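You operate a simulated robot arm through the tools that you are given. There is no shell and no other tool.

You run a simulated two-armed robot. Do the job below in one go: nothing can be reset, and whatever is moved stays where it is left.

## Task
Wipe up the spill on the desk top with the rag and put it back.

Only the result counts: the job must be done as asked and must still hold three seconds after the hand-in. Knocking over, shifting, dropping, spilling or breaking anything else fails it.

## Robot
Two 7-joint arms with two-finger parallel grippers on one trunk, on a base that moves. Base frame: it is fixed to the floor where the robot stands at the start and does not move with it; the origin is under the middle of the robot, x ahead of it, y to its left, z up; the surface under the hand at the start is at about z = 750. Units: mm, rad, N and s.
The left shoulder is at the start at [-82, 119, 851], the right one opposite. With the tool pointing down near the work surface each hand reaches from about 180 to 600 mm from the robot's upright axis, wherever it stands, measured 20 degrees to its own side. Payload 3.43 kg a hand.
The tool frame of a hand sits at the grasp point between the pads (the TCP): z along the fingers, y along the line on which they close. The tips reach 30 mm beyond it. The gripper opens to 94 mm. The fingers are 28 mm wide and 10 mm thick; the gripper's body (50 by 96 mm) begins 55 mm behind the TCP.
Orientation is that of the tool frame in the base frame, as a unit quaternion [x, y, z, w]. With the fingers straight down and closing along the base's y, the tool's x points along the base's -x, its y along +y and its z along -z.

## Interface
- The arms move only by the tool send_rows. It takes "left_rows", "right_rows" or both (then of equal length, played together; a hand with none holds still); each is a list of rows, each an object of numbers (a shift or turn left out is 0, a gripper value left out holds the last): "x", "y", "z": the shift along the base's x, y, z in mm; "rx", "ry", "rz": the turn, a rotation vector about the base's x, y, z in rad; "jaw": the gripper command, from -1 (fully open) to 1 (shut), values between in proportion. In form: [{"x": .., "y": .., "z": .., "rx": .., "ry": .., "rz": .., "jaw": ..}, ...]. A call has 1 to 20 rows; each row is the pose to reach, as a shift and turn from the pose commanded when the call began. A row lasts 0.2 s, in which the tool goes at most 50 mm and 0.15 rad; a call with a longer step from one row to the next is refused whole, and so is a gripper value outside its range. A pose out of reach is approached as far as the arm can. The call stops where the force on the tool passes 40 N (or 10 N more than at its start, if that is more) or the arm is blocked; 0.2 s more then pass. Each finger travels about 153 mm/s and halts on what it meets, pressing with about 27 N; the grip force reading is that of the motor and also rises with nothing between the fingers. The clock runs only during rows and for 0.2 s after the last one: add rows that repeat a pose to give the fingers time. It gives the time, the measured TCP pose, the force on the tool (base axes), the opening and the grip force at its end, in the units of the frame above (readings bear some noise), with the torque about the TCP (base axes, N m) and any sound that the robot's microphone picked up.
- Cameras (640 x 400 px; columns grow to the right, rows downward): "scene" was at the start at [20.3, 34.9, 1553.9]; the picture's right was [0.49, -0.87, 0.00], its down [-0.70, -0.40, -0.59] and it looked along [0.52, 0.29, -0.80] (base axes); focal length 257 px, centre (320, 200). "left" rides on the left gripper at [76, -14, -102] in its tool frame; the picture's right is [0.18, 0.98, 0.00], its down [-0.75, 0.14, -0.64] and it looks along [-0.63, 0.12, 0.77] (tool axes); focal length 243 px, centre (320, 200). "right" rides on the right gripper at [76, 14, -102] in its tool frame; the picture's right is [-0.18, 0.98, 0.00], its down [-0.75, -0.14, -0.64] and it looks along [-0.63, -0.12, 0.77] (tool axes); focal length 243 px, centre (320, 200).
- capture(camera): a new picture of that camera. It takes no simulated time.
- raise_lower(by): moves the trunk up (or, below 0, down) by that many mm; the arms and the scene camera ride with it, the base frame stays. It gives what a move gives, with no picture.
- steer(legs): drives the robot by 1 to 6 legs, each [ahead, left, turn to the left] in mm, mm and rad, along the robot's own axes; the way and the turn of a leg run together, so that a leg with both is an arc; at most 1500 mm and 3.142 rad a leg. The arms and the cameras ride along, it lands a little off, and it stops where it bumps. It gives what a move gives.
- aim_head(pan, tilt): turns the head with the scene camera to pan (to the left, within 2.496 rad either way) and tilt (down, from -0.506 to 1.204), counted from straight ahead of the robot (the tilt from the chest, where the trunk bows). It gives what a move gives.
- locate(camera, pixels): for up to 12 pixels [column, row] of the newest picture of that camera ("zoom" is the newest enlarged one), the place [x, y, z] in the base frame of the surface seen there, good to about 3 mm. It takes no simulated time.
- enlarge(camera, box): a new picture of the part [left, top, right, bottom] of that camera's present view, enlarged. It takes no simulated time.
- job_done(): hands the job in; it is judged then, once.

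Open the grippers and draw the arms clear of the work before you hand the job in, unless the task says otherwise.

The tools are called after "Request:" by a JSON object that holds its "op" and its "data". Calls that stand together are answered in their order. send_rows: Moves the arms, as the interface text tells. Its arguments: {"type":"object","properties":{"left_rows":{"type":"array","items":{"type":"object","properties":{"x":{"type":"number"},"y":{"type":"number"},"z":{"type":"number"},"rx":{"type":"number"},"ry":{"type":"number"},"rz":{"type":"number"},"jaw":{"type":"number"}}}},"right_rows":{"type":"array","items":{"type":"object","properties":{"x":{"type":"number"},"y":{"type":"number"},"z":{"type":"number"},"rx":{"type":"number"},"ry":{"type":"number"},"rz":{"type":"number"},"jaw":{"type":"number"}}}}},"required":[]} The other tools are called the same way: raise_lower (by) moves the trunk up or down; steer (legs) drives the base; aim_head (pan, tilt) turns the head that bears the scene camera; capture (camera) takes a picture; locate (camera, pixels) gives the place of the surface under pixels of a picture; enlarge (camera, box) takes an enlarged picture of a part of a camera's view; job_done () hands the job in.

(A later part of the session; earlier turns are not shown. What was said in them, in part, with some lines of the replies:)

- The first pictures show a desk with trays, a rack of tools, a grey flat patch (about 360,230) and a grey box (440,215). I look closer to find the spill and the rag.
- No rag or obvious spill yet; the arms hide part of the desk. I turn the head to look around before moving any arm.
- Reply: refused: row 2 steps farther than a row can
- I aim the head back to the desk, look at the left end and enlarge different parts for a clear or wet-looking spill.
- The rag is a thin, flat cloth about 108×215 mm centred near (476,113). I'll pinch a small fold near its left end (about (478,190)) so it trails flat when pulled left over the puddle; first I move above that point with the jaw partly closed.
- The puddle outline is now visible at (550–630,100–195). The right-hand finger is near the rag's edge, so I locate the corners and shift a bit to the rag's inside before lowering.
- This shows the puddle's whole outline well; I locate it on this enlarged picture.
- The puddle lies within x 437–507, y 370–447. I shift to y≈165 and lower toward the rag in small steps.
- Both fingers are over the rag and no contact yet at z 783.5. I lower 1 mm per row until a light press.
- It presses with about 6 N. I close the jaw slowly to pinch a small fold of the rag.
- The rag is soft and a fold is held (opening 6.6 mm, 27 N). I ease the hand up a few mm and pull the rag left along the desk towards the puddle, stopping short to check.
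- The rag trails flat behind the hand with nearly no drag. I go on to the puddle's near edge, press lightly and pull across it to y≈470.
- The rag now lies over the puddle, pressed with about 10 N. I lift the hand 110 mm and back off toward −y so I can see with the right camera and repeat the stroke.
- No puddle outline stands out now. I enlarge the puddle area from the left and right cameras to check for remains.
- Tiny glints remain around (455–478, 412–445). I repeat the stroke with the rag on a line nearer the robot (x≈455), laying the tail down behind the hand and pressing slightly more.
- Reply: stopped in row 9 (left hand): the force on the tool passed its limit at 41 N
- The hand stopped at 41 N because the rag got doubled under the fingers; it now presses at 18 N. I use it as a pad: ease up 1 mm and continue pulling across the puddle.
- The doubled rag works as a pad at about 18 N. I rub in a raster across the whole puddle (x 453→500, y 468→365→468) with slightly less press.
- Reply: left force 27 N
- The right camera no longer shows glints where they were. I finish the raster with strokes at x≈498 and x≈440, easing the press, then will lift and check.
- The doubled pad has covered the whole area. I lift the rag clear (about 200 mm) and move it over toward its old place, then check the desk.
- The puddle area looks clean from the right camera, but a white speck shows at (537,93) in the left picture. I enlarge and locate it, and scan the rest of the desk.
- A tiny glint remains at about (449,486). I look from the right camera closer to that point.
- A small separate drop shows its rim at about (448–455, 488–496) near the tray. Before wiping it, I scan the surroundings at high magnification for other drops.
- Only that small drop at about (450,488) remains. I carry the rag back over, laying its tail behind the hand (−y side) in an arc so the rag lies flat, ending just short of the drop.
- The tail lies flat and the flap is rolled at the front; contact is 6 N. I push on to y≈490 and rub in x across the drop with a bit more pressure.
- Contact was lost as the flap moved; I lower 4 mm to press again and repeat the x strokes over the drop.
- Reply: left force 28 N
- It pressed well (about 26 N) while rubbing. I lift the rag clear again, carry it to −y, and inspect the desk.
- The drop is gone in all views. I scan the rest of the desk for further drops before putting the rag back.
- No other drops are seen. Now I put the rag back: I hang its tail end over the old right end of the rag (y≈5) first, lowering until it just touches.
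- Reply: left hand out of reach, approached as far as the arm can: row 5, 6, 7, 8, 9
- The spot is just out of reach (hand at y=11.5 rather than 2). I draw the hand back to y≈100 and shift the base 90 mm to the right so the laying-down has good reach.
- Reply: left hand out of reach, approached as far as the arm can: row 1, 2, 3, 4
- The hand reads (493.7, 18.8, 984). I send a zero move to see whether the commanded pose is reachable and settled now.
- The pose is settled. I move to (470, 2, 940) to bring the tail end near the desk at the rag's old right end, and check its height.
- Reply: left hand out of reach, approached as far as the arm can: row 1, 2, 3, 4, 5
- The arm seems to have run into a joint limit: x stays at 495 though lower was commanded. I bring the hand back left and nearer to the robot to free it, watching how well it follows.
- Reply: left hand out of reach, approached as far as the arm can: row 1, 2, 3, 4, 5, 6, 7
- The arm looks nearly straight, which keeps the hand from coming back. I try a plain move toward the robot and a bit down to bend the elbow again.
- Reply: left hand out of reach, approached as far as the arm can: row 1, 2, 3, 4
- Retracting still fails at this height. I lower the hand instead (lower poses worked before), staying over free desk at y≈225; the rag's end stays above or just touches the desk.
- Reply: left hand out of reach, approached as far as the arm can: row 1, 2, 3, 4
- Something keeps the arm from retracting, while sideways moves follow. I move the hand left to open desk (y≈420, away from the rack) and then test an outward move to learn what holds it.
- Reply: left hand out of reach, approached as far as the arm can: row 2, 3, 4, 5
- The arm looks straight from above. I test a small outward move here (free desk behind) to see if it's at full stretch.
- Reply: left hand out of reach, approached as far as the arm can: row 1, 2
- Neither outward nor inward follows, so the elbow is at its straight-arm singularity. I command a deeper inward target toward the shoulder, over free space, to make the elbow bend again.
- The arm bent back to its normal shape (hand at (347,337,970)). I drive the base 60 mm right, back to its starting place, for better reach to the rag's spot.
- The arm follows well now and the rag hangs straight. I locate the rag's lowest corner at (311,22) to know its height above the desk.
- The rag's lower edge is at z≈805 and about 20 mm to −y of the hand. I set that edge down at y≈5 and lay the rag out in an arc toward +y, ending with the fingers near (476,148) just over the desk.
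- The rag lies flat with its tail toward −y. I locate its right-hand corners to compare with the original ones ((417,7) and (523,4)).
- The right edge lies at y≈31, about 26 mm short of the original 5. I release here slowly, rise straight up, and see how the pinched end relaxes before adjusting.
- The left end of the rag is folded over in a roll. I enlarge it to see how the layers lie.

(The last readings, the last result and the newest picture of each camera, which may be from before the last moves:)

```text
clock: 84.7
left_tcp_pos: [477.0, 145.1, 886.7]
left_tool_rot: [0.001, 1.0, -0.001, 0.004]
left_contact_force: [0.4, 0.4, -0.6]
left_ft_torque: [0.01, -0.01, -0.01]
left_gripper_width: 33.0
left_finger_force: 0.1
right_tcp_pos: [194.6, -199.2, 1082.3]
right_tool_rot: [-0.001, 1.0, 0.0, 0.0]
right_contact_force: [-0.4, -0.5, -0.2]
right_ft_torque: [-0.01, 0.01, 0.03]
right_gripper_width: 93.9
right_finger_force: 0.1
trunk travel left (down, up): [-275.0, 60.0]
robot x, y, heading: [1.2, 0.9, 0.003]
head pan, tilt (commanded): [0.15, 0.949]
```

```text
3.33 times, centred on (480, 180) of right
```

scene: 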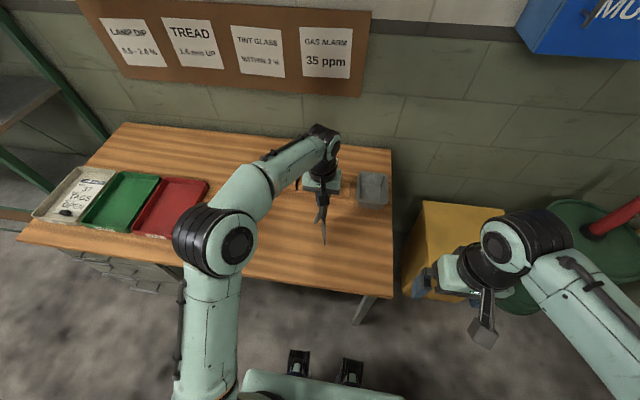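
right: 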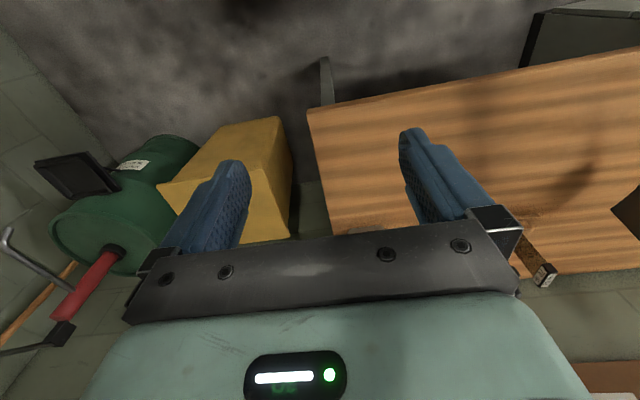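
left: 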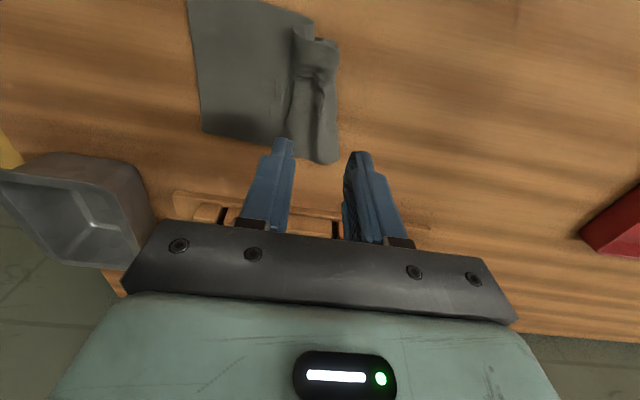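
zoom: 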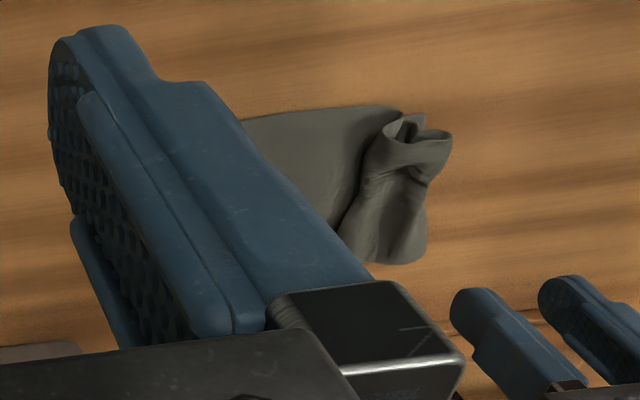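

I need a clear look at the fold, so I move the left hand off to the left and view the rag with the head camera and the right camera.

Request:
{"op": "send_rows", "data": {"left_rows": [{"x": -25, "y": 35, "z": 10, "jaw": 0.0}, {"x": -50, "y": 70, "z": 20, "jaw": 0.0}, {"x": -75, "y": 105, "z": 30}, {"x": -100, "y": 140, "z": 40}, {"x": -125, "y": 175, "z": 45}, {"x": -150, "y": 210, "z": 50}]}}

Request:
{"op": "send_rows", "data": {"right_rows": [{"y": -30, "z": 0, "x": -5}, {"y": -60, "x": -10}]}}

Request:
{"op": "enlarge", "data": {"camera": "scene", "box": [285, 185, 355, 250]}}

Request:
{"op": "capture", "data": {"camera": "left"}}

Request:
{"op": "capture", "data": {"camera": "right"}}

```text
clock: 86.1
left_tcp_pos: [324.8, 363.7, 939.7]
left_tool_rot: [0.001, 1.0, -0.002, 0.004]
left_contact_force: [-0.5, -0.2, 0.0]
left_ft_torque: [-0.03, -0.03, -0.01]
left_gripper_width: 47.2
left_finger_force: 0.1
right_tcp_pos: [192.6, -198.8, 1081.8]
right_tool_rot: [0.0, 1.0, 0.0, -0.001]
right_contact_force: [-0.6, -0.7, -0.2]
right_ft_torque: [0.04, 0.03, 0.02]
right_gripper_width: 93.9
right_finger_force: 0.1
trunk travel left (down, up): [-275.0, 60.0]
robot x, y, heading: [5.3, -2.8, -0.002]
head pan, tilt (commanded): [0.15, 0.949]
```

```text
clock: 86.7
left_tcp_pos: [325.3, 361.9, 938.6]
left_tool_rot: [0.0, 1.0, -0.002, 0.004]
left_contact_force: [0.6, 0.5, -0.3]
left_ft_torque: [0.02, -0.02, -0.05]
left_gripper_width: 47.3
left_finger_force: 0.1
right_tcp_pos: [184.2, -260.3, 1081.4]
right_tool_rot: [0.0, 1.0, 0.001, 0.0]
right_contact_force: [0.0, -0.3, 0.2]
right_ft_torque: [0.0, -0.01, -0.01]
right_gripper_width: 94.0
right_finger_force: 0.0
trunk travel left (down, up): [-275.0, 60.0]
robot x, y, heading: [-0.6, -0.3, -0.002]
head pan, tilt (commanded): [0.15, 0.949]
```

```text
6.15 times, centred on (320, 218) of scene
```

zoom: 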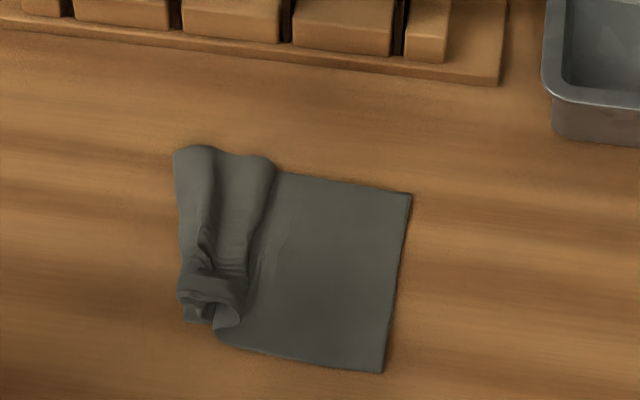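

```text
taken
```

left: 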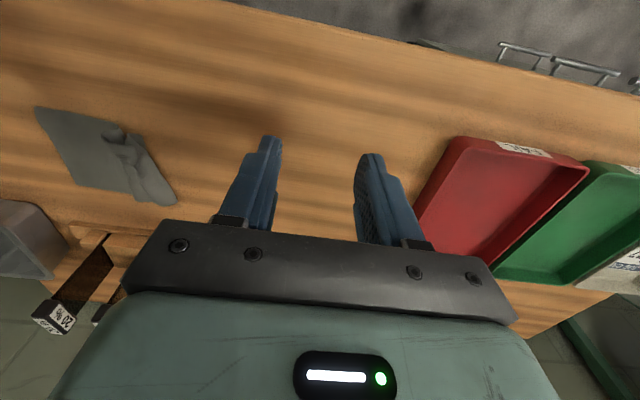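

```text
taken
```

right: 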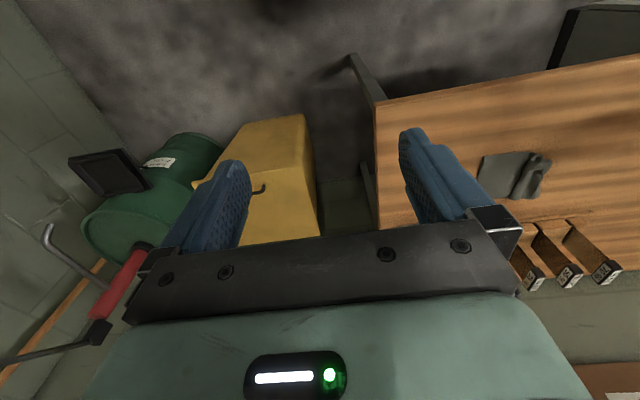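

I enlarge the roll further from three cameras.

Request:
{"op": "enlarge", "data": {"camera": "scene", "box": [292, 205, 322, 240]}}

Request:
{"op": "enlarge", "data": {"camera": "left", "box": [80, 110, 190, 215]}}

Request:
{"op": "enlarge", "data": {"camera": "right", "box": [470, 135, 565, 215]}}

```text
11.43 times, centred on (307, 222) of scene
```

zoom: 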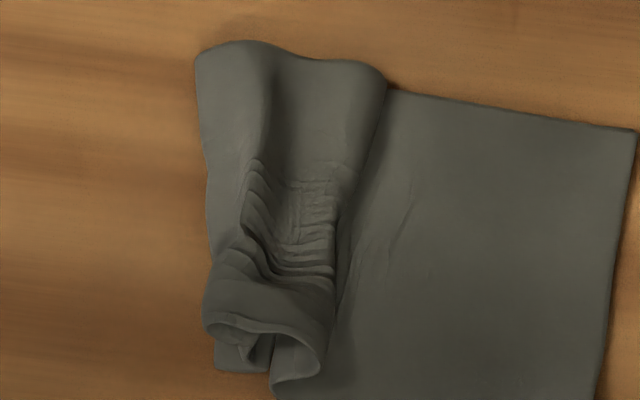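

```text
3.81 times, centred on (135, 162) of left
```

zoom: 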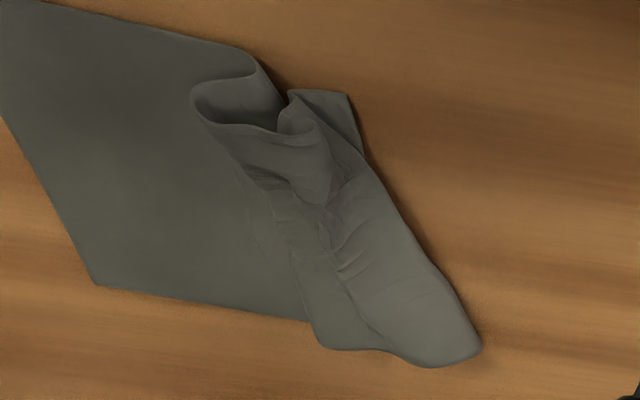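

```text
5.00 times, centred on (518, 175) of right
```

zoom: 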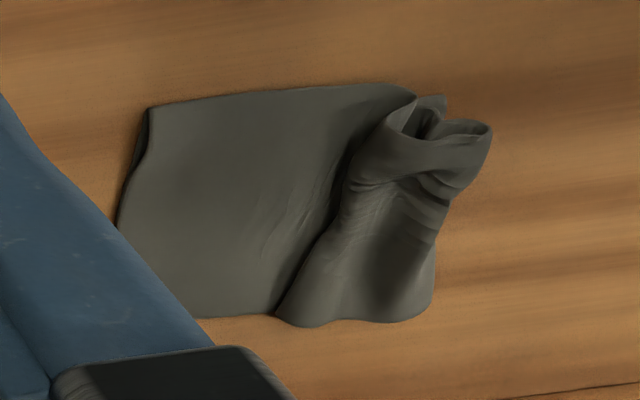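

The fold is a loop tipped toward −y with the short flap tucked underneath. I'll unfold it by gripping the rag's flat right-hand edge (y≈31), lifting so it hangs free, and laying it down again from the left end. I move the left hand over that edge first.

Request:
{"op": "send_rows", "data": {"left_rows": [{"x": 16, "y": -35}, {"x": 33, "y": -70}, {"x": 50, "y": -105, "z": -5, "jaw": 0.45}, {"x": 66, "y": -140, "z": -10, "jaw": 0.45}, {"x": 82, "y": -175, "z": -20, "jaw": 0.45}, {"x": 98, "y": -210, "z": -35, "jaw": 0.45}, {"x": 114, "y": -245, "z": -50, "jaw": 0.45}, {"x": 130, "y": -280, "z": -65, "jaw": 0.45}, {"x": 145, "y": -313, "z": -85, "jaw": 0.45}, {"x": 147, "y": -315, "z": -110, "jaw": 0.45}]}}

Request:
{"op": "capture", "data": {"camera": "left"}}

```text
clock: 88.9
left_tcp_pos: [474.0, 43.2, 827.3]
left_tool_rot: [0.0, 1.0, -0.002, 0.003]
left_contact_force: [-0.1, 0.6, -0.2]
left_ft_torque: [-0.01, 0.01, 0.01]
left_gripper_width: 26.0
left_finger_force: 0.1
right_tcp_pos: [183.5, -260.1, 1080.8]
right_tool_rot: [-0.001, 1.0, 0.001, 0.0]
right_contact_force: [0.2, 0.1, 1.5]
right_ft_torque: [-0.01, 0.06, 0.03]
right_gripper_width: 94.1
right_finger_force: 0.1
trunk travel left (down, up): [-275.0, 60.0]
robot x, y, heading: [3.7, 2.3, 0.001]
head pan, tilt (commanded): [0.15, 0.949]
```

```text
taken
```

left: 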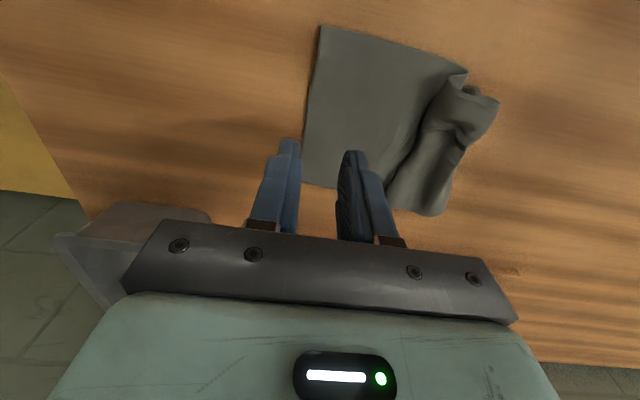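

I locate the rag's right edge in this view to place the fingers exactly.

Request:
{"op": "locate", "data": {"camera": "left", "pixels": [[309, 110], [307, 160], [322, 28], [304, 182], [312, 100]]}}

```text
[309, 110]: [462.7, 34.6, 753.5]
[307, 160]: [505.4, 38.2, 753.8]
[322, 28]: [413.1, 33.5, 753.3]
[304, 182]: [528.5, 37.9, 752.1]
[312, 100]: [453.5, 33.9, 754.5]
```

The edge is at y≈34. I shift 8 mm to +y so the outer finger rests on the edge, then lower in small steps to contact.

Request:
{"op": "send_rows", "data": {"left_rows": [{"y": 8, "z": -10}, {"y": 8, "z": -25}, {"y": 8, "z": -35}, {"y": 8, "z": -40}, {"y": 8, "z": -43}, {"y": 8, "z": -45}, {"y": 8, "z": -46.5}]}}

Request:
{"op": "capture", "data": {"camera": "left"}}

```text
clock: 90.5
left_tcp_pos: [471.4, 52.1, 781.5]
left_tool_rot: [0.0, 1.0, -0.001, 0.004]
left_contact_force: [0.0, 0.5, 0.8]
left_ft_torque: [0.0, 0.0, -0.03]
left_gripper_width: 25.7
left_finger_force: 0.1
right_tcp_pos: [182.7, -259.7, 1081.0]
right_tool_rot: [0.0, 1.0, 0.0, 0.0]
right_contact_force: [-0.1, 0.0, 0.2]
right_ft_torque: [0.03, 0.03, -0.01]
right_gripper_width: 93.8
right_finger_force: 0.0
trunk travel left (down, up): [-275.0, 60.0]
robot x, y, heading: [2.4, -1.5, 0.001]
head pan, tilt (commanded): [0.15, 0.949]
```

```text
taken
```

left: 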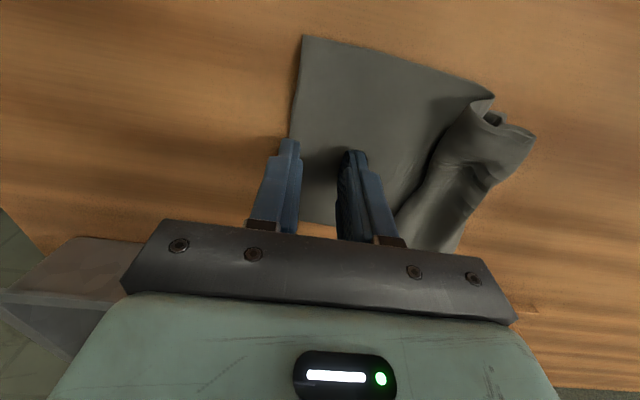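

The fingers straddle the rag's edge, just touching. I lower 1 to 2 mm more to press lightly, then close slowly.

Request:
{"op": "send_rows", "data": {"left_rows": [{"z": -1}, {"z": -2}, {"z": -2.5}, {"z": -2.5}]}}

Request:
{"op": "send_rows", "data": {"left_rows": [{"jaw": 0.55}, {"jaw": 0.65}, {"jaw": 0.75}, {"jaw": 0.85}, {"jaw": 1.0}, {"jaw": 1.0}, {"jaw": 1.0}]}}

Request:
{"op": "capture", "data": {"camera": "left"}}

```text
clock: 91.5
left_tcp_pos: [472.0, 51.7, 781.8]
left_tool_rot: [-0.001, 1.0, -0.002, 0.005]
left_contact_force: [-2.9, 2.8, 20.6]
left_ft_torque: [-0.17, 0.18, -0.05]
left_gripper_width: 25.0
left_finger_force: 0.0
right_tcp_pos: [181.6, -259.4, 1082.3]
right_tool_rot: [0.0, 1.0, 0.0, 0.0]
right_contact_force: [0.2, 0.0, 0.3]
right_ft_torque: [0.01, 0.01, 0.02]
right_gripper_width: 94.2
right_finger_force: 0.0
trunk travel left (down, up): [-275.0, 60.0]
robot x, y, heading: [0.4, -2.9, -0.005]
head pan, tilt (commanded): [0.15, 0.949]
```

```text
clock: 93.1
left_tcp_pos: [473.0, 51.4, 780.6]
left_tool_rot: [0.001, 1.0, -0.002, 0.005]
left_contact_force: [0.0, -6.5, 28.4]
left_ft_torque: [-0.23, 0.05, 0.02]
left_gripper_width: 2.1
left_finger_force: 27.2
right_tcp_pos: [181.9, -260.0, 1081.6]
right_tool_rot: [0.001, 1.0, -0.002, 0.001]
right_contact_force: [0.5, -0.5, 0.1]
right_ft_torque: [0.01, 0.02, 0.0]
right_gripper_width: 93.8
right_finger_force: 0.1
trunk travel left (down, up): [-275.0, 60.0]
robot x, y, heading: [1.7, 1.8, 0.003]
head pan, tilt (commanded): [0.15, 0.949]
```

```text
taken
```

left: 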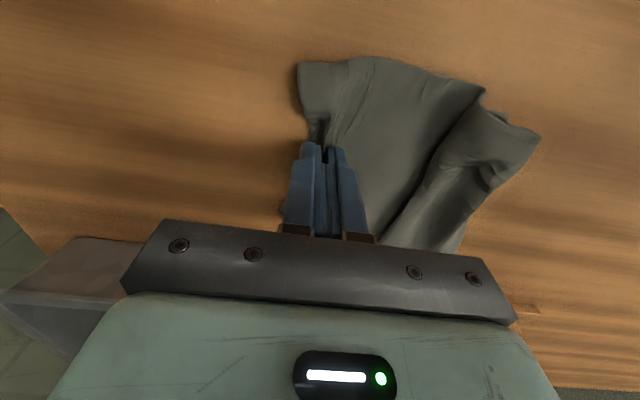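

It grips the rag's edge (2.1 mm, one layer). I lift it straight up by about 205 mm so the rag hangs free.

Request:
{"op": "send_rows", "data": {"left_rows": [{"z": 20}, {"z": 45, "x": -3}, {"z": 80, "x": -6}, {"z": 115, "x": -10}, {"z": 150, "x": -15}, {"z": 185, "x": -20}, {"z": 210, "x": -20}, {"z": 210, "x": -20}, {"z": 210, "x": -20}]}}

Request:
{"op": "capture", "data": {"camera": "left"}}

Request:
{"op": "enlarge", "data": {"camera": "scene", "box": [260, 130, 400, 260]}}

```text
clock: 95.1
left_tcp_pos: [452.2, 53.6, 990.5]
left_tool_rot: [0.0, 1.0, -0.001, 0.003]
left_contact_force: [0.0, -0.6, -1.0]
left_ft_torque: [0.01, -0.01, -0.02]
left_gripper_width: 2.2
left_finger_force: 26.9
right_tcp_pos: [182.8, -260.3, 1081.9]
right_tool_rot: [0.0, 1.0, 0.0, -0.001]
right_contact_force: [0.7, -0.2, 0.8]
right_ft_torque: [-0.03, 0.03, 0.01]
right_gripper_width: 93.8
right_finger_force: 0.1
trunk travel left (down, up): [-275.0, 60.0]
robot x, y, heading: [-2.0, -2.9, -0.004]
head pan, tilt (commanded): [0.15, 0.949]
```

```text
taken
```

left: 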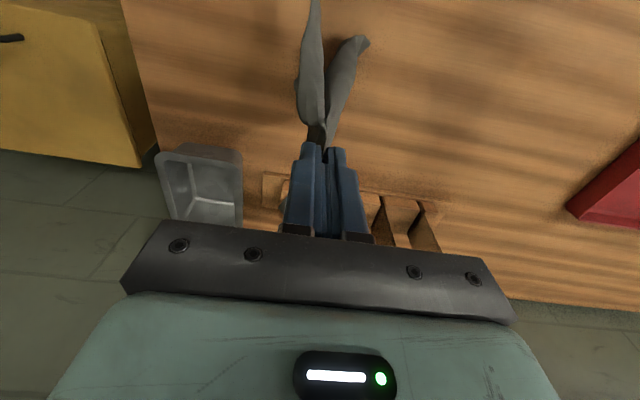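

```text
3.08 times, centred on (330, 195) of scene
```

zoom: 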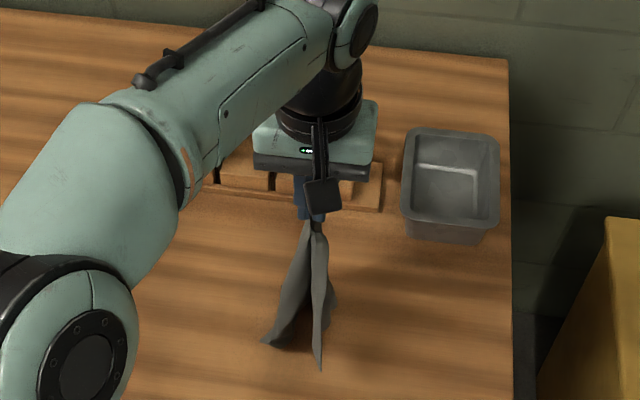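

The rag hangs in two wings from its edge. I locate the wing tips to see how near the desk they are.

Request:
{"op": "locate", "data": {"camera": "zoom", "pixels": [[265, 340], [320, 362], [300, 318], [332, 300], [285, 290], [318, 300]]}}

Request:
{"op": "locate", "data": {"camera": "left", "pixels": [[313, 8], [360, 42], [345, 80], [312, 60], [340, 110]]}}

Request:
{"op": "enlarge", "data": {"camera": "left", "box": [270, 0, 390, 160]}}

```text
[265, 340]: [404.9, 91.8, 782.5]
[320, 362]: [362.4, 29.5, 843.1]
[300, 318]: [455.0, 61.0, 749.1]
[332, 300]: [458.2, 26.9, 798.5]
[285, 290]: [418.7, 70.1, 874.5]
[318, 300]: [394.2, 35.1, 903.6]
```

```text
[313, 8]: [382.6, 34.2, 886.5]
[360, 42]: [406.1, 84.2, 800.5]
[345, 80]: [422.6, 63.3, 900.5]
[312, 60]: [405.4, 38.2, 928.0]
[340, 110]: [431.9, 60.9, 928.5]
```

```text
2.50 times, centred on (330, 80) of left
```

zoom: 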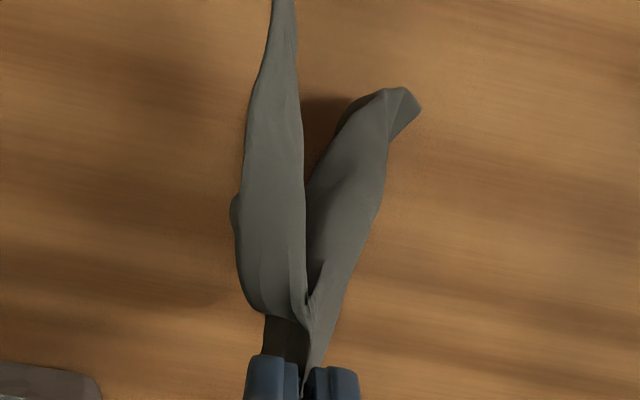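

The rag's lower end just touches the desk. I carry it to y≈215, set that end down at the old left end (y≈218), then lay the rag toward −y in an arc, ending at y≈15.

Request:
{"op": "send_rows", "data": {"left_rows": [{"x": 5, "y": 40, "z": 4}, {"x": 10, "y": 80, "z": 4}, {"x": 16, "y": 120, "z": 4}, {"x": 22, "y": 155, "z": 2}, {"x": 23, "y": 162, "z": 0}, {"x": 23, "y": 162, "z": -5}, {"x": 23, "y": 162, "z": -8}, {"x": 22, "y": 121, "z": -12}, {"x": 21, "y": 78, "z": -25}, {"x": 21, "y": 39, "z": -50}, {"x": 20, "y": 8, "z": -79}, {"x": 19, "y": -13, "z": -109}, {"x": 18, "y": -28, "z": -141}, {"x": 18, "y": -37, "z": -175}, {"x": 18, "y": -40, "z": -200}]}}

Request:
{"op": "capture", "data": {"camera": "left"}}

Request:
{"op": "enlarge", "data": {"camera": "scene", "box": [240, 150, 400, 260]}}

```text
clock: 98.3
left_tcp_pos: [470.1, 8.5, 787.7]
left_tool_rot: [0.001, 1.0, -0.002, 0.003]
left_contact_force: [-0.5, -0.8, -0.8]
left_ft_torque: [0.01, 0.01, 0.01]
left_gripper_width: 2.3
left_finger_force: 26.8
right_tcp_pos: [184.3, -258.5, 1081.1]
right_tool_rot: [-0.001, 1.0, 0.0, -0.001]
right_contact_force: [-0.9, 0.3, -0.2]
right_ft_torque: [0.04, 0.03, 0.04]
right_gripper_width: 93.9
right_finger_force: 0.1
trunk travel left (down, up): [-275.0, 60.0]
robot x, y, heading: [-2.4, -0.1, -0.002]
head pan, tilt (commanded): [0.15, 0.949]
```

```text
taken
```

left: 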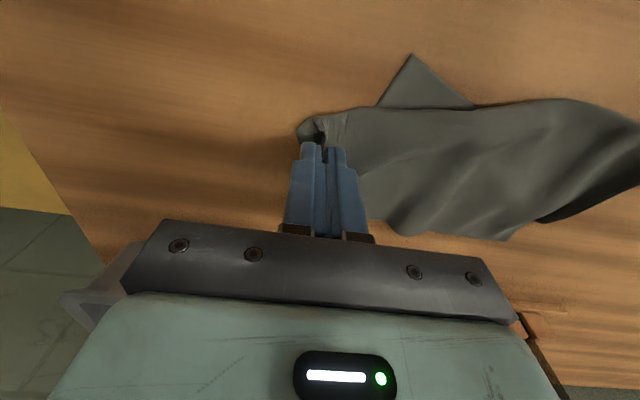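

```text
3.64 times, centred on (320, 205) of scene
```

zoom: 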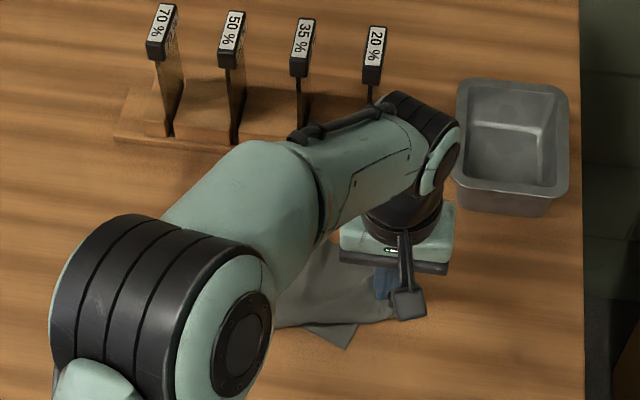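

The rag lies along the right line but with its sides folded under. I release it, rise, and step aside to see the shape.

Request:
{"op": "send_rows", "data": {"left_rows": [{"jaw": 0.9, "z": -2}, {"jaw": 0.8, "z": -2}, {"jaw": 0.7, "z": -2}, {"jaw": 0.6, "z": -2}, {"jaw": 0.6, "z": 5}, {"jaw": 0.6, "z": 20}, {"jaw": 0.6, "z": 45}, {"jaw": 0.6, "z": 80}, {"jaw": 0.6, "z": 110}]}}

Request:
{"op": "send_rows", "data": {"left_rows": [{"x": -25, "y": 35, "z": 10}, {"x": -50, "y": 70, "z": 20}, {"x": -75, "y": 105, "z": 30}, {"x": -100, "y": 140, "z": 40}, {"x": -120, "y": 180, "z": 45}, {"x": -135, "y": 220, "z": 50}, {"x": -145, "y": 260, "z": 50}, {"x": -150, "y": 300, "z": 50}, {"x": -150, "y": 345, "z": 50}]}}

Request:
{"op": "enlarge", "data": {"camera": "scene", "box": [260, 180, 370, 260]}}

Request:
{"op": "enlarge", "data": {"camera": "right", "box": [450, 100, 640, 230]}}

```text
clock: 100.3
left_tcp_pos: [469.7, 12.8, 900.3]
left_tool_rot: [0.001, 1.0, -0.002, 0.003]
left_contact_force: [-0.4, -0.4, 0.6]
left_ft_torque: [-0.02, 0.01, -0.02]
left_gripper_width: 18.8
left_finger_force: 0.1
right_tcp_pos: [182.8, -259.5, 1081.4]
right_tool_rot: [0.0, 1.0, 0.0, 0.0]
right_contact_force: [-0.4, 0.3, -0.3]
right_ft_torque: [-0.01, -0.02, 0.0]
right_gripper_width: 93.9
right_finger_force: 0.0
trunk travel left (down, up): [-275.0, 60.0]
robot x, y, heading: [3.5, -3.9, 0.003]
head pan, tilt (commanded): [0.15, 0.949]
```

```text
clock: 102.3
left_tcp_pos: [319.0, 355.7, 952.9]
left_tool_rot: [0.0, 1.0, -0.001, 0.004]
left_contact_force: [-0.3, 0.1, 0.1]
left_ft_torque: [0.0, -0.01, 0.0]
left_gripper_width: 18.6
left_finger_force: 0.2
right_tcp_pos: [183.1, -259.4, 1080.0]
right_tool_rot: [0.001, 1.0, 0.0, 0.0]
right_contact_force: [-0.4, 0.5, 0.0]
right_ft_torque: [-0.01, 0.0, -0.02]
right_gripper_width: 93.8
right_finger_force: 0.1
trunk travel left (down, up): [-275.0, 60.0]
robot x, y, heading: [-0.5, -1.3, 0.005]
head pan, tilt (commanded): [0.15, 0.949]
```

```text
5.00 times, centred on (315, 220) of scene
```

zoom: 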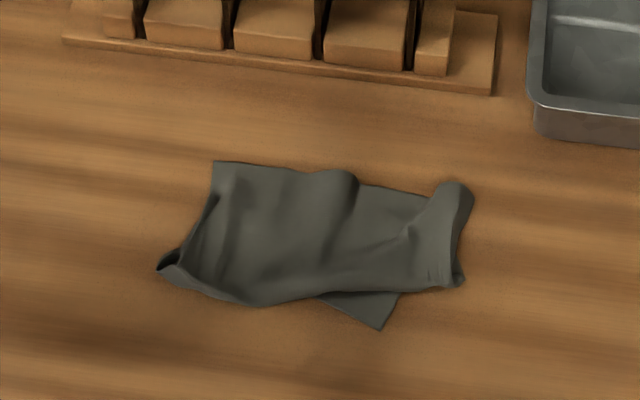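

```text
3.08 times, centred on (545, 165) of right
```

zoom: 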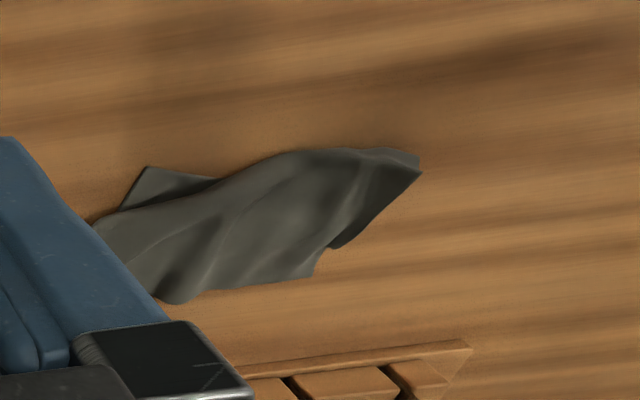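

Now the rag lies nearly spread out again. I locate its outline to compare with the original corners (417,7), (523,4), (428,222), (533,217).

Request:
{"op": "enlarge", "data": {"camera": "scene", "box": [270, 195, 350, 250]}}

Request:
{"op": "locate", "data": {"camera": "zoom", "pixels": [[165, 110], [75, 280], [80, 270], [240, 335], [420, 370], [550, 290], [560, 145], [530, 150], [300, 200], [380, 130], [480, 200], [440, 150]]}}

```text
7.27 times, centred on (310, 222) of scene
```

zoom: 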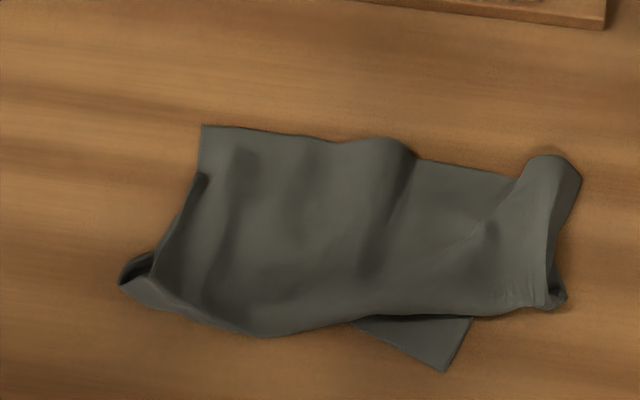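

```text
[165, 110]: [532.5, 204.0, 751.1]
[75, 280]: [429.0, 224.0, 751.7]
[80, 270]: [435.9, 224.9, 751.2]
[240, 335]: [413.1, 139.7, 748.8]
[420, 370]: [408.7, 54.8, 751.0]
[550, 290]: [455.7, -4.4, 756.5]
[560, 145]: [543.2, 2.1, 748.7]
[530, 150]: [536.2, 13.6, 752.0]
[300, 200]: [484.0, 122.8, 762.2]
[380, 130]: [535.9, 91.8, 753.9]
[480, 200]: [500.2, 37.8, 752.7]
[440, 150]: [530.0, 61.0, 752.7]
```

The rag lies within about 14 mm of its old place (y −8…205 against 5…220), slightly wavy. I'll smooth it by pressing closed fingertips near its left end and pulling about 15 mm to +y; first I move over (482,182).

Request:
{"op": "send_rows", "data": {"left_rows": [{"x": 27, "y": -28, "z": 0, "jaw": 1.0}, {"x": 54, "y": -57, "z": -10, "jaw": 1.0}, {"x": 81, "y": -86, "z": -25, "jaw": 1.0}, {"x": 108, "y": -115, "z": -45, "jaw": 1.0}, {"x": 135, "y": -142, "z": -70, "jaw": 1.0}, {"x": 155, "y": -165, "z": -100, "jaw": 1.0}, {"x": 163, "y": -174, "z": -130, "jaw": 1.0}, {"x": 163, "y": -174, "z": -148, "jaw": 1.0}]}}

Request:
{"op": "capture", "data": {"camera": "left"}}

```text
clock: 104.1
left_tcp_pos: [481.6, 182.6, 799.6]
left_tool_rot: [0.0, 1.0, -0.001, 0.003]
left_contact_force: [0.1, 0.4, -0.3]
left_ft_torque: [0.01, -0.02, -0.01]
left_gripper_width: 0.0
left_finger_force: 27.0
right_tcp_pos: [183.7, -259.8, 1080.5]
right_tool_rot: [0.0, 1.0, 0.0, 0.0]
right_contact_force: [0.7, -0.5, -0.3]
right_ft_torque: [-0.02, 0.0, 0.02]
right_gripper_width: 93.9
right_finger_force: 0.1
trunk travel left (down, up): [-275.0, 60.0]
robot x, y, heading: [0.9, -0.0, 0.003]
head pan, tilt (commanded): [0.15, 0.949]
```

```text
taken
```

left: 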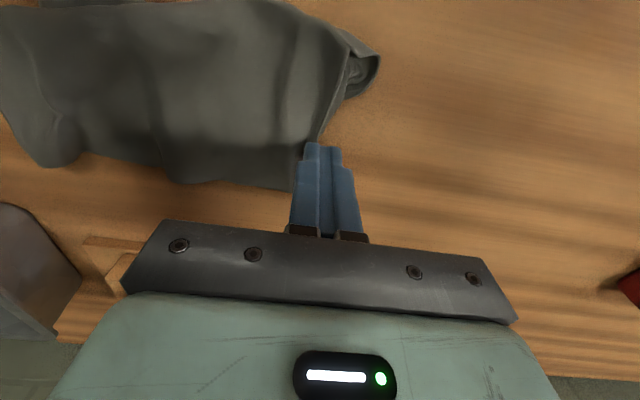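

The fingers are at the rag's very edge. I check the edge's place before pressing further inside.

Request:
{"op": "locate", "data": {"camera": "left", "pixels": [[293, 187], [318, 135], [340, 100], [375, 65], [330, 25], [300, 110], [250, 120], [170, 180], [50, 160]]}}

```text
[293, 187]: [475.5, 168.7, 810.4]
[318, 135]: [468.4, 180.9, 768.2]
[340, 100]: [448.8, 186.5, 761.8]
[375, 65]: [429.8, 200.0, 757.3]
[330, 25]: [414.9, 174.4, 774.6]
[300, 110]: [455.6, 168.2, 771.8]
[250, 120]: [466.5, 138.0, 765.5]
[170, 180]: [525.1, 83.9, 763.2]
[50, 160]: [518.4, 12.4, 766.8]
```

The left edge is at y≈180 (x 468) to 200; originally 220. I go to y≈158, lower until I press lightly, and then pull 30 mm to +y.

Request:
{"op": "send_rows", "data": {"left_rows": [{"y": -12, "z": 5}, {"y": -25, "z": 0}, {"y": -25, "z": -6}, {"y": -25, "z": -11}, {"y": -25, "z": -15}, {"y": -25, "z": -17}]}}

```text
clock: 105.5
left_tcp_pos: [483.0, 158.5, 784.5]
left_tool_rot: [0.0, 1.0, -0.002, 0.004]
left_contact_force: [0.0, 0.9, 1.4]
left_ft_torque: [0.03, 0.01, 0.01]
left_gripper_width: 0.0
left_finger_force: 27.0
right_tcp_pos: [182.8, -259.5, 1082.2]
right_tool_rot: [0.0, 1.0, 0.0, 0.0]
right_contact_force: [0.2, 0.6, 0.1]
right_ft_torque: [0.01, 0.0, 0.01]
right_gripper_width: 94.1
right_finger_force: 0.1
trunk travel left (down, up): [-275.0, 60.0]
robot x, y, heading: [0.9, -0.8, 0.0]
head pan, tilt (commanded): [0.15, 0.949]
```

Contact is starting (1.4 N). I press 2.5 mm further and pull slowly toward +y by 32 mm.

Request:
{"op": "send_rows", "data": {"left_rows": [{"z": -1.5}, {"z": -2.5}, {"z": -2.5, "y": 5}, {"z": -2.5, "y": 10}, {"z": -2.5, "y": 15}, {"z": -2.5, "y": 20}, {"z": -2.5, "y": 25}, {"z": -2.5, "y": 30}, {"z": -2.5, "y": 33}]}}

Request:
{"op": "capture", "data": {"camera": "left"}}

```text
clock: 107.5
left_tcp_pos: [482.1, 189.9, 783.9]
left_tool_rot: [0.001, 1.0, -0.001, 0.005]
left_contact_force: [0.0, -8.3, 23.8]
left_ft_torque: [-0.25, 0.26, 0.09]
left_gripper_width: 0.0
left_finger_force: 26.8
right_tcp_pos: [182.7, -260.5, 1081.0]
right_tool_rot: [0.0, 1.0, 0.0, 0.001]
right_contact_force: [-0.3, 0.2, 0.8]
right_ft_torque: [0.01, 0.02, 0.0]
right_gripper_width: 93.7
right_finger_force: 0.1
trunk travel left (down, up): [-275.0, 60.0]
robot x, y, heading: [2.0, -4.7, -0.005]
head pan, tilt (commanded): [0.15, 0.949]
```

```text
taken
```

left: 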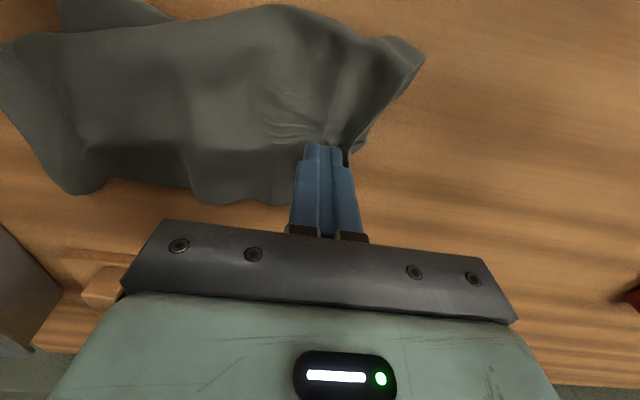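

The left end followed. I lift straight up, move aside and view the rag.

Request:
{"op": "send_rows", "data": {"left_rows": [{"z": 10}, {"z": 35}, {"z": 70}, {"z": 105}, {"z": 120, "y": 35, "x": -20}, {"z": 125, "y": 75, "x": -40}, {"z": 130, "y": 115, "x": -60}, {"z": 140, "y": 150, "x": -90}, {"z": 150, "y": 170, "x": -125}]}}

Request:
{"op": "enlarge", "data": {"camera": "scene", "box": [270, 195, 350, 250]}}

Request:
{"op": "locate", "data": {"camera": "zoom", "pixels": [[190, 130], [110, 285], [240, 330], [430, 365], [550, 290], [565, 180], [300, 200], [380, 145], [480, 200], [440, 160], [200, 200], [330, 280]]}}

```text
clock: 109.5
left_tcp_pos: [356.9, 361.9, 930.5]
left_tool_rot: [0.001, 1.0, -0.001, 0.003]
left_contact_force: [-0.1, -0.1, 0.3]
left_ft_torque: [-0.02, 0.01, -0.03]
left_gripper_width: 0.0
left_finger_force: 27.2
right_tcp_pos: [182.5, -259.5, 1082.6]
right_tool_rot: [0.0, 1.0, 0.0, 0.0]
right_contact_force: [-0.1, 0.5, 0.4]
right_ft_torque: [0.0, -0.04, 0.02]
right_gripper_width: 94.2
right_finger_force: 0.0
trunk travel left (down, up): [-275.0, 60.0]
robot x, y, heading: [-5.7, -3.9, 0.001]
head pan, tilt (commanded): [0.15, 0.949]
```

```text
7.27 times, centred on (310, 222) of scene
```

zoom: 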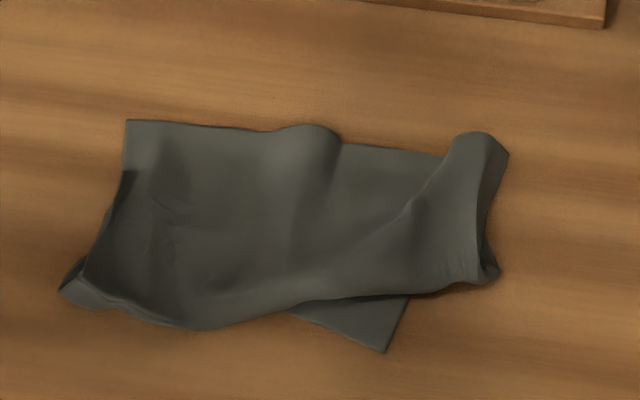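

```text
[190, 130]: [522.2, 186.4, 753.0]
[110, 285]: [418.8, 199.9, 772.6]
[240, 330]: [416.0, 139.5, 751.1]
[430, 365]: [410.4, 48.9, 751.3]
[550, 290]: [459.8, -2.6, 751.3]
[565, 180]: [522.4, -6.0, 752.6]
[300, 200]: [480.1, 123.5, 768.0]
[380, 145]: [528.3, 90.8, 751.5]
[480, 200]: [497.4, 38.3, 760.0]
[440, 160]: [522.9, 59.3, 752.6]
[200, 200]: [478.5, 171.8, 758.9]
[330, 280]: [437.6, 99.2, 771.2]
```

The rag now spans y 20–222, x 412–530, so its middle (≈(472,120)) is within about 10 mm of the old place. I now re-check the wiped area from the view in which the puddle showed best before (left hand around (479,190), higher up).

Request:
{"op": "send_rows", "data": {"left_rows": [{"x": 25, "y": -35, "z": -5, "jaw": 0.5}, {"x": 50, "y": -70, "z": -15, "jaw": 0.0}, {"x": 75, "y": -105, "z": -30, "jaw": -0.2}, {"x": 100, "y": -140, "z": -50, "jaw": -0.2}, {"x": 118, "y": -165, "z": -70, "jaw": -0.2}, {"x": 120, "y": -168, "z": -80, "jaw": -0.2}]}}

Request:
{"op": "capture", "data": {"camera": "left"}}

Request:
{"op": "enlarge", "data": {"camera": "left", "box": [420, 60, 640, 220]}}

Request:
{"op": "enlarge", "data": {"camera": "left", "box": [520, 80, 640, 155]}}

Request:
{"op": "enlarge", "data": {"camera": "left", "box": [420, 80, 540, 155]}}

Request:
{"op": "enlarge", "data": {"camera": "left", "box": [520, 140, 640, 215]}}

```text
clock: 110.9
left_tcp_pos: [480.9, 190.2, 851.4]
left_tool_rot: [0.0, 1.0, -0.001, 0.005]
left_contact_force: [0.5, 1.3, 0.4]
left_ft_torque: [-0.02, 0.02, -0.01]
left_gripper_width: 56.4
left_finger_force: 0.0
right_tcp_pos: [183.5, -259.2, 1081.1]
right_tool_rot: [0.001, 1.0, 0.0, -0.001]
right_contact_force: [0.1, 0.7, -0.1]
right_ft_torque: [-0.01, -0.02, -0.02]
right_gripper_width: 94.2
right_finger_force: 0.0
trunk travel left (down, up): [-275.0, 60.0]
robot x, y, heading: [-2.0, 1.5, -0.002]
head pan, tilt (commanded): [0.15, 0.949]
```

```text
taken
```

left: 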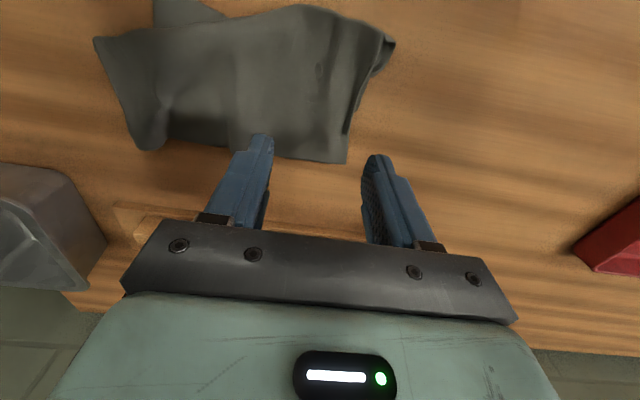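

```text
2.50 times, centred on (530, 140) of left
```

zoom: 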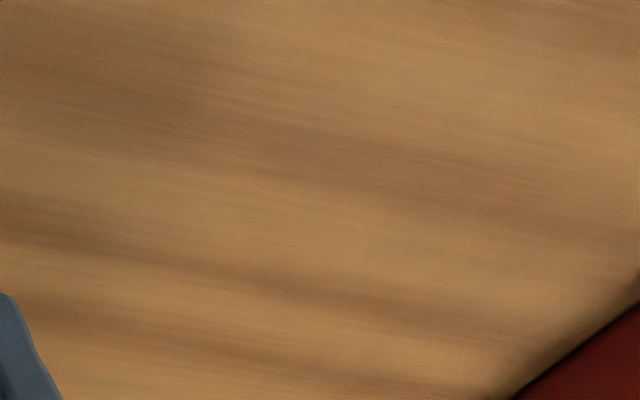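

```text
5.33 times, centred on (580, 118) of left
```

zoom: 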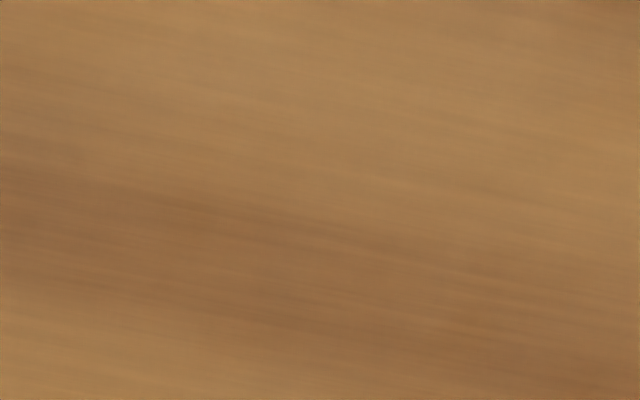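

```text
5.33 times, centred on (480, 118) of left
```

zoom: 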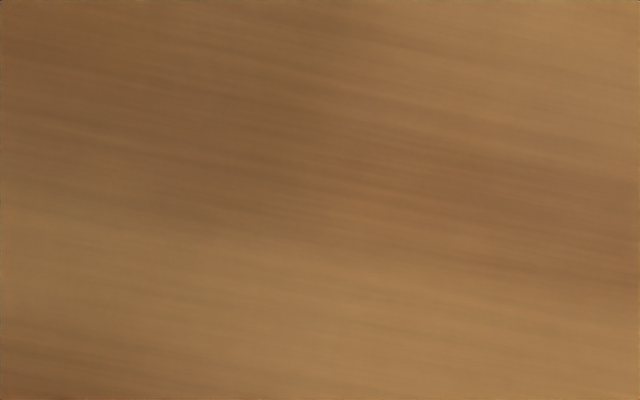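

```text
5.33 times, centred on (580, 178) of left
```

zoom: 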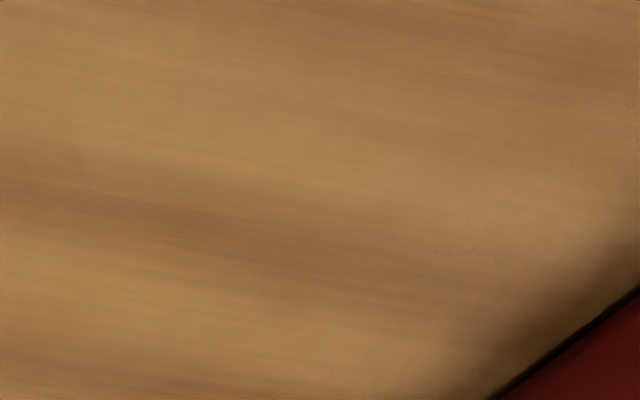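

The puddle area is clean in this view. I make one more scan of the desk around it (in front, behind, and near the trays) with the left hand higher up and to the left.

Request:
{"op": "send_rows", "data": {"left_rows": [{"x": -15, "y": 40, "z": 10}, {"x": -30, "y": 80, "z": 20}, {"x": -45, "y": 120, "z": 30}, {"x": -60, "y": 155, "z": 40}, {"x": -75, "y": 190, "z": 50}, {"x": -90, "y": 220, "z": 60}]}}

Request:
{"op": "capture", "data": {"camera": "left"}}

Request:
{"op": "enlarge", "data": {"camera": "left", "box": [150, 0, 310, 100]}}

Request:
{"op": "enlarge", "data": {"camera": "left", "box": [290, 0, 450, 100]}}

Request:
{"op": "enlarge", "data": {"camera": "left", "box": [240, 90, 400, 190]}}

Request:
{"op": "enlarge", "data": {"camera": "left", "box": [240, 150, 400, 250]}}

Request:
{"op": "enlarge", "data": {"camera": "left", "box": [100, 80, 260, 180]}}

```text
clock: 112.3
left_tcp_pos: [388.0, 414.8, 912.0]
left_tool_rot: [0.001, 1.0, -0.002, 0.004]
left_contact_force: [-0.2, 0.2, 0.7]
left_ft_torque: [0.03, -0.03, -0.02]
left_gripper_width: 56.5
left_finger_force: 0.0
right_tcp_pos: [181.6, -259.8, 1081.0]
right_tool_rot: [0.0, 1.0, 0.0, 0.0]
right_contact_force: [1.1, 0.5, 0.1]
right_ft_torque: [0.02, -0.02, 0.0]
right_gripper_width: 94.0
right_finger_force: 0.1
trunk travel left (down, up): [-275.0, 60.0]
robot x, y, heading: [-2.6, -0.2, -0.004]
head pan, tilt (commanded): [0.15, 0.949]
```

```text
taken
```

left: 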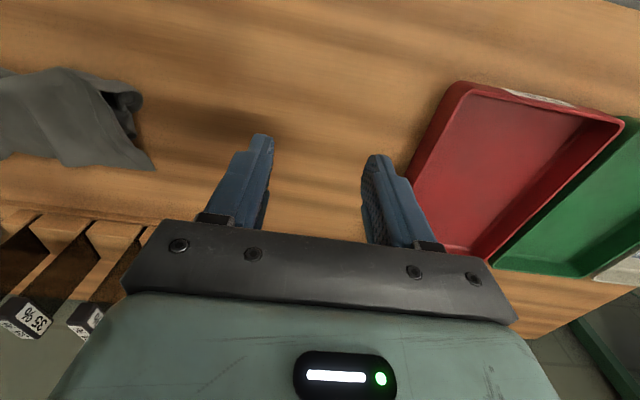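

```text
4.00 times, centred on (230, 50) of left
```

zoom: 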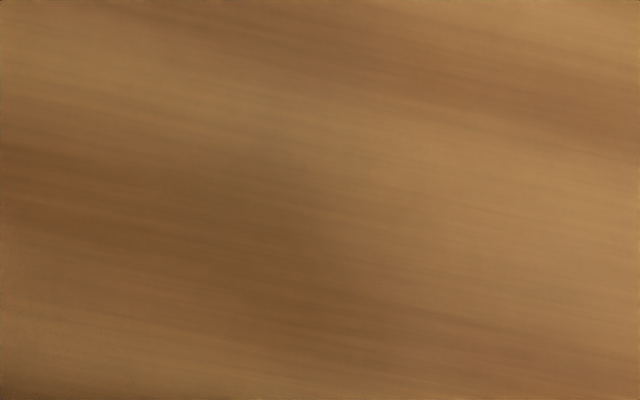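

```text
4.00 times, centred on (370, 50) of left
```

zoom: 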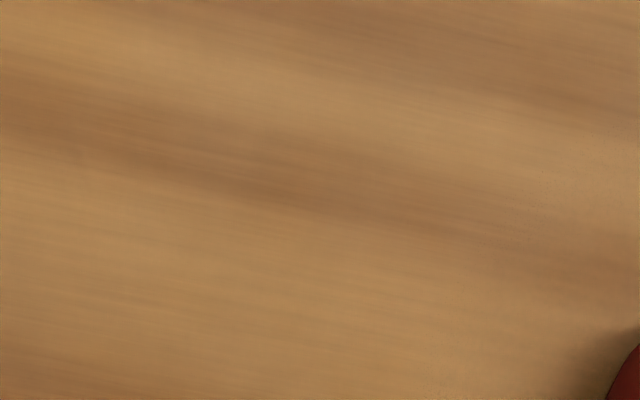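

```text
4.00 times, centred on (320, 140) of left
```

zoom: 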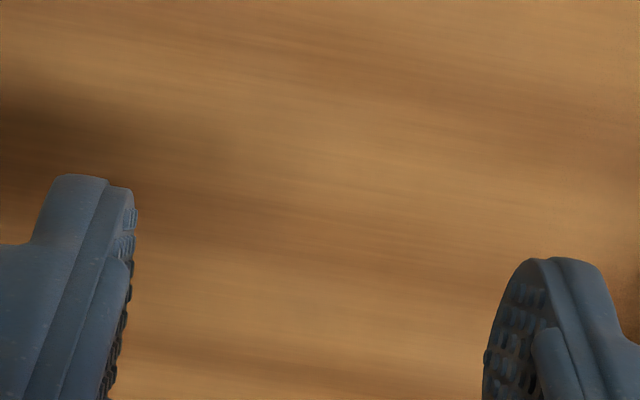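

```text
4.00 times, centred on (320, 200) of left
```

zoom: 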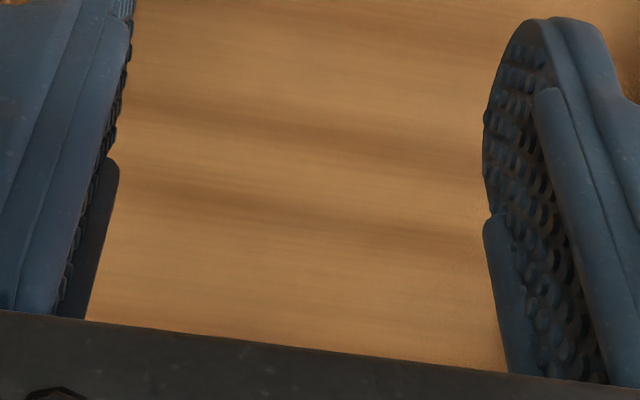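

```text
4.00 times, centred on (180, 130) of left
```

zoom: 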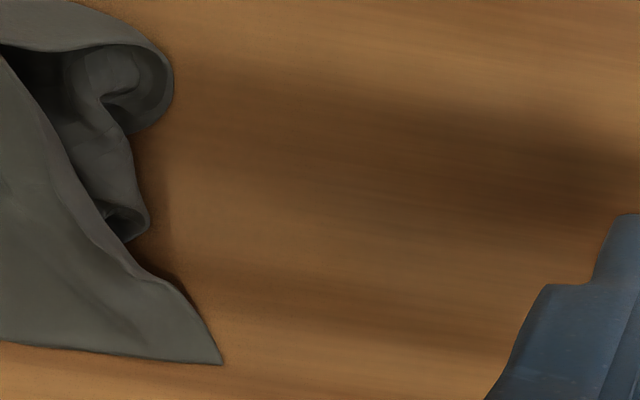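

The desk is clean and the rag rests in place. I open both grippers and draw the left arm back clear of the desk, then take a last look.

Request:
{"op": "send_rows", "data": {"left_rows": [{"x": -25, "y": 5, "z": 25, "jaw": -1}, {"x": -60, "y": 10, "z": 50, "jaw": -1}, {"x": -100, "y": 15, "z": 70, "jaw": -1}, {"x": -140, "y": 20, "z": 90, "jaw": -1}, {"x": -175, "y": 20, "z": 110, "jaw": -1}, {"x": -205, "y": 20, "z": 130, "jaw": -1}, {"x": -215, "y": 20, "z": 140, "jaw": -1}]}}

Request:
{"op": "capture", "data": {"camera": "scene"}}

Request:
{"op": "enlarge", "data": {"camera": "scene", "box": [230, 130, 410, 270]}}

Request:
{"op": "enlarge", "data": {"camera": "scene", "box": [10, 120, 250, 270]}}

```text
clock: 113.9
left_tcp_pos: [174.0, 433.5, 1054.6]
left_tool_rot: [0.001, 1.0, -0.002, 0.004]
left_contact_force: [-0.2, -0.6, -0.1]
left_ft_torque: [0.02, -0.02, 0.0]
left_gripper_width: 94.1
left_finger_force: 0.0
right_tcp_pos: [183.4, -259.6, 1083.0]
right_tool_rot: [0.0, 1.0, 0.0, 0.0]
right_contact_force: [0.0, 0.9, 0.2]
right_ft_torque: [-0.01, -0.04, 0.01]
right_gripper_width: 93.9
right_finger_force: 0.0
trunk travel left (down, up): [-275.0, 60.0]
robot x, y, heading: [-0.7, -2.6, 0.006]
head pan, tilt (commanded): [0.15, 0.949]
```

```text
taken
```

scene: 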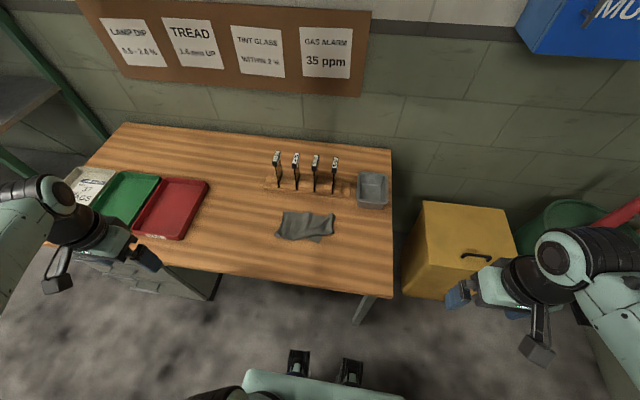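

```text
2.86 times, centred on (320, 200) of scene
```

zoom: 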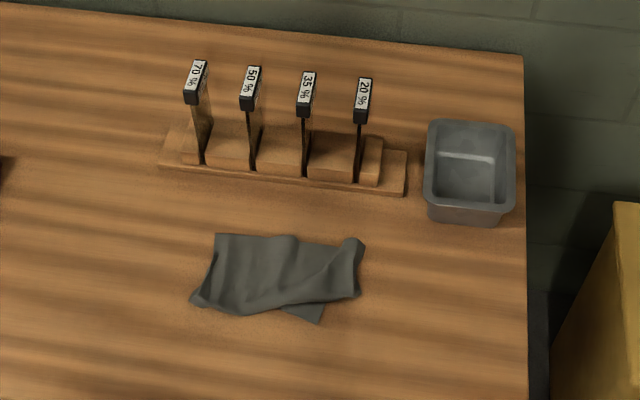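

```text
2.67 times, centred on (130, 195) of scene
```

zoom: 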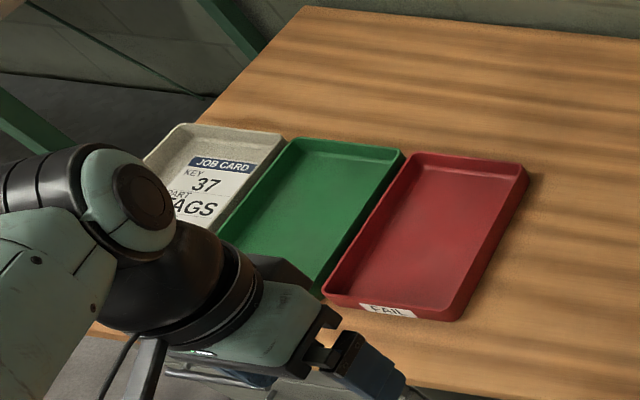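

The rack, tub and trays look undisturbed. The spill is gone, the rag lies on its old spot, and both grippers are open and clear, so I hand the job in.

Request:
{"op": "job_done", "data": {}}

```text
The job is handed in.
```

I wiped up the spill with the rag, put the rag back on its old spot on the desk, and handed the job in.

- **Spill:** it was a clear puddle about 70 by 77 mm, plus one small drop near the red tray. After wiping, enlarged views of that area and the desk around it showed no liquid left.
- **Rag:** its middle is within about 10 mm of where it started. It is not as flat as before: it is slightly wavy, and the corner nearest the robot on the right is folded under.
- **Everything else:** the gauge rack, tub and trays look undisturbed in the last pictures. I did not measure their positions again.

Both grippers are open and the arms are clear of the desk.
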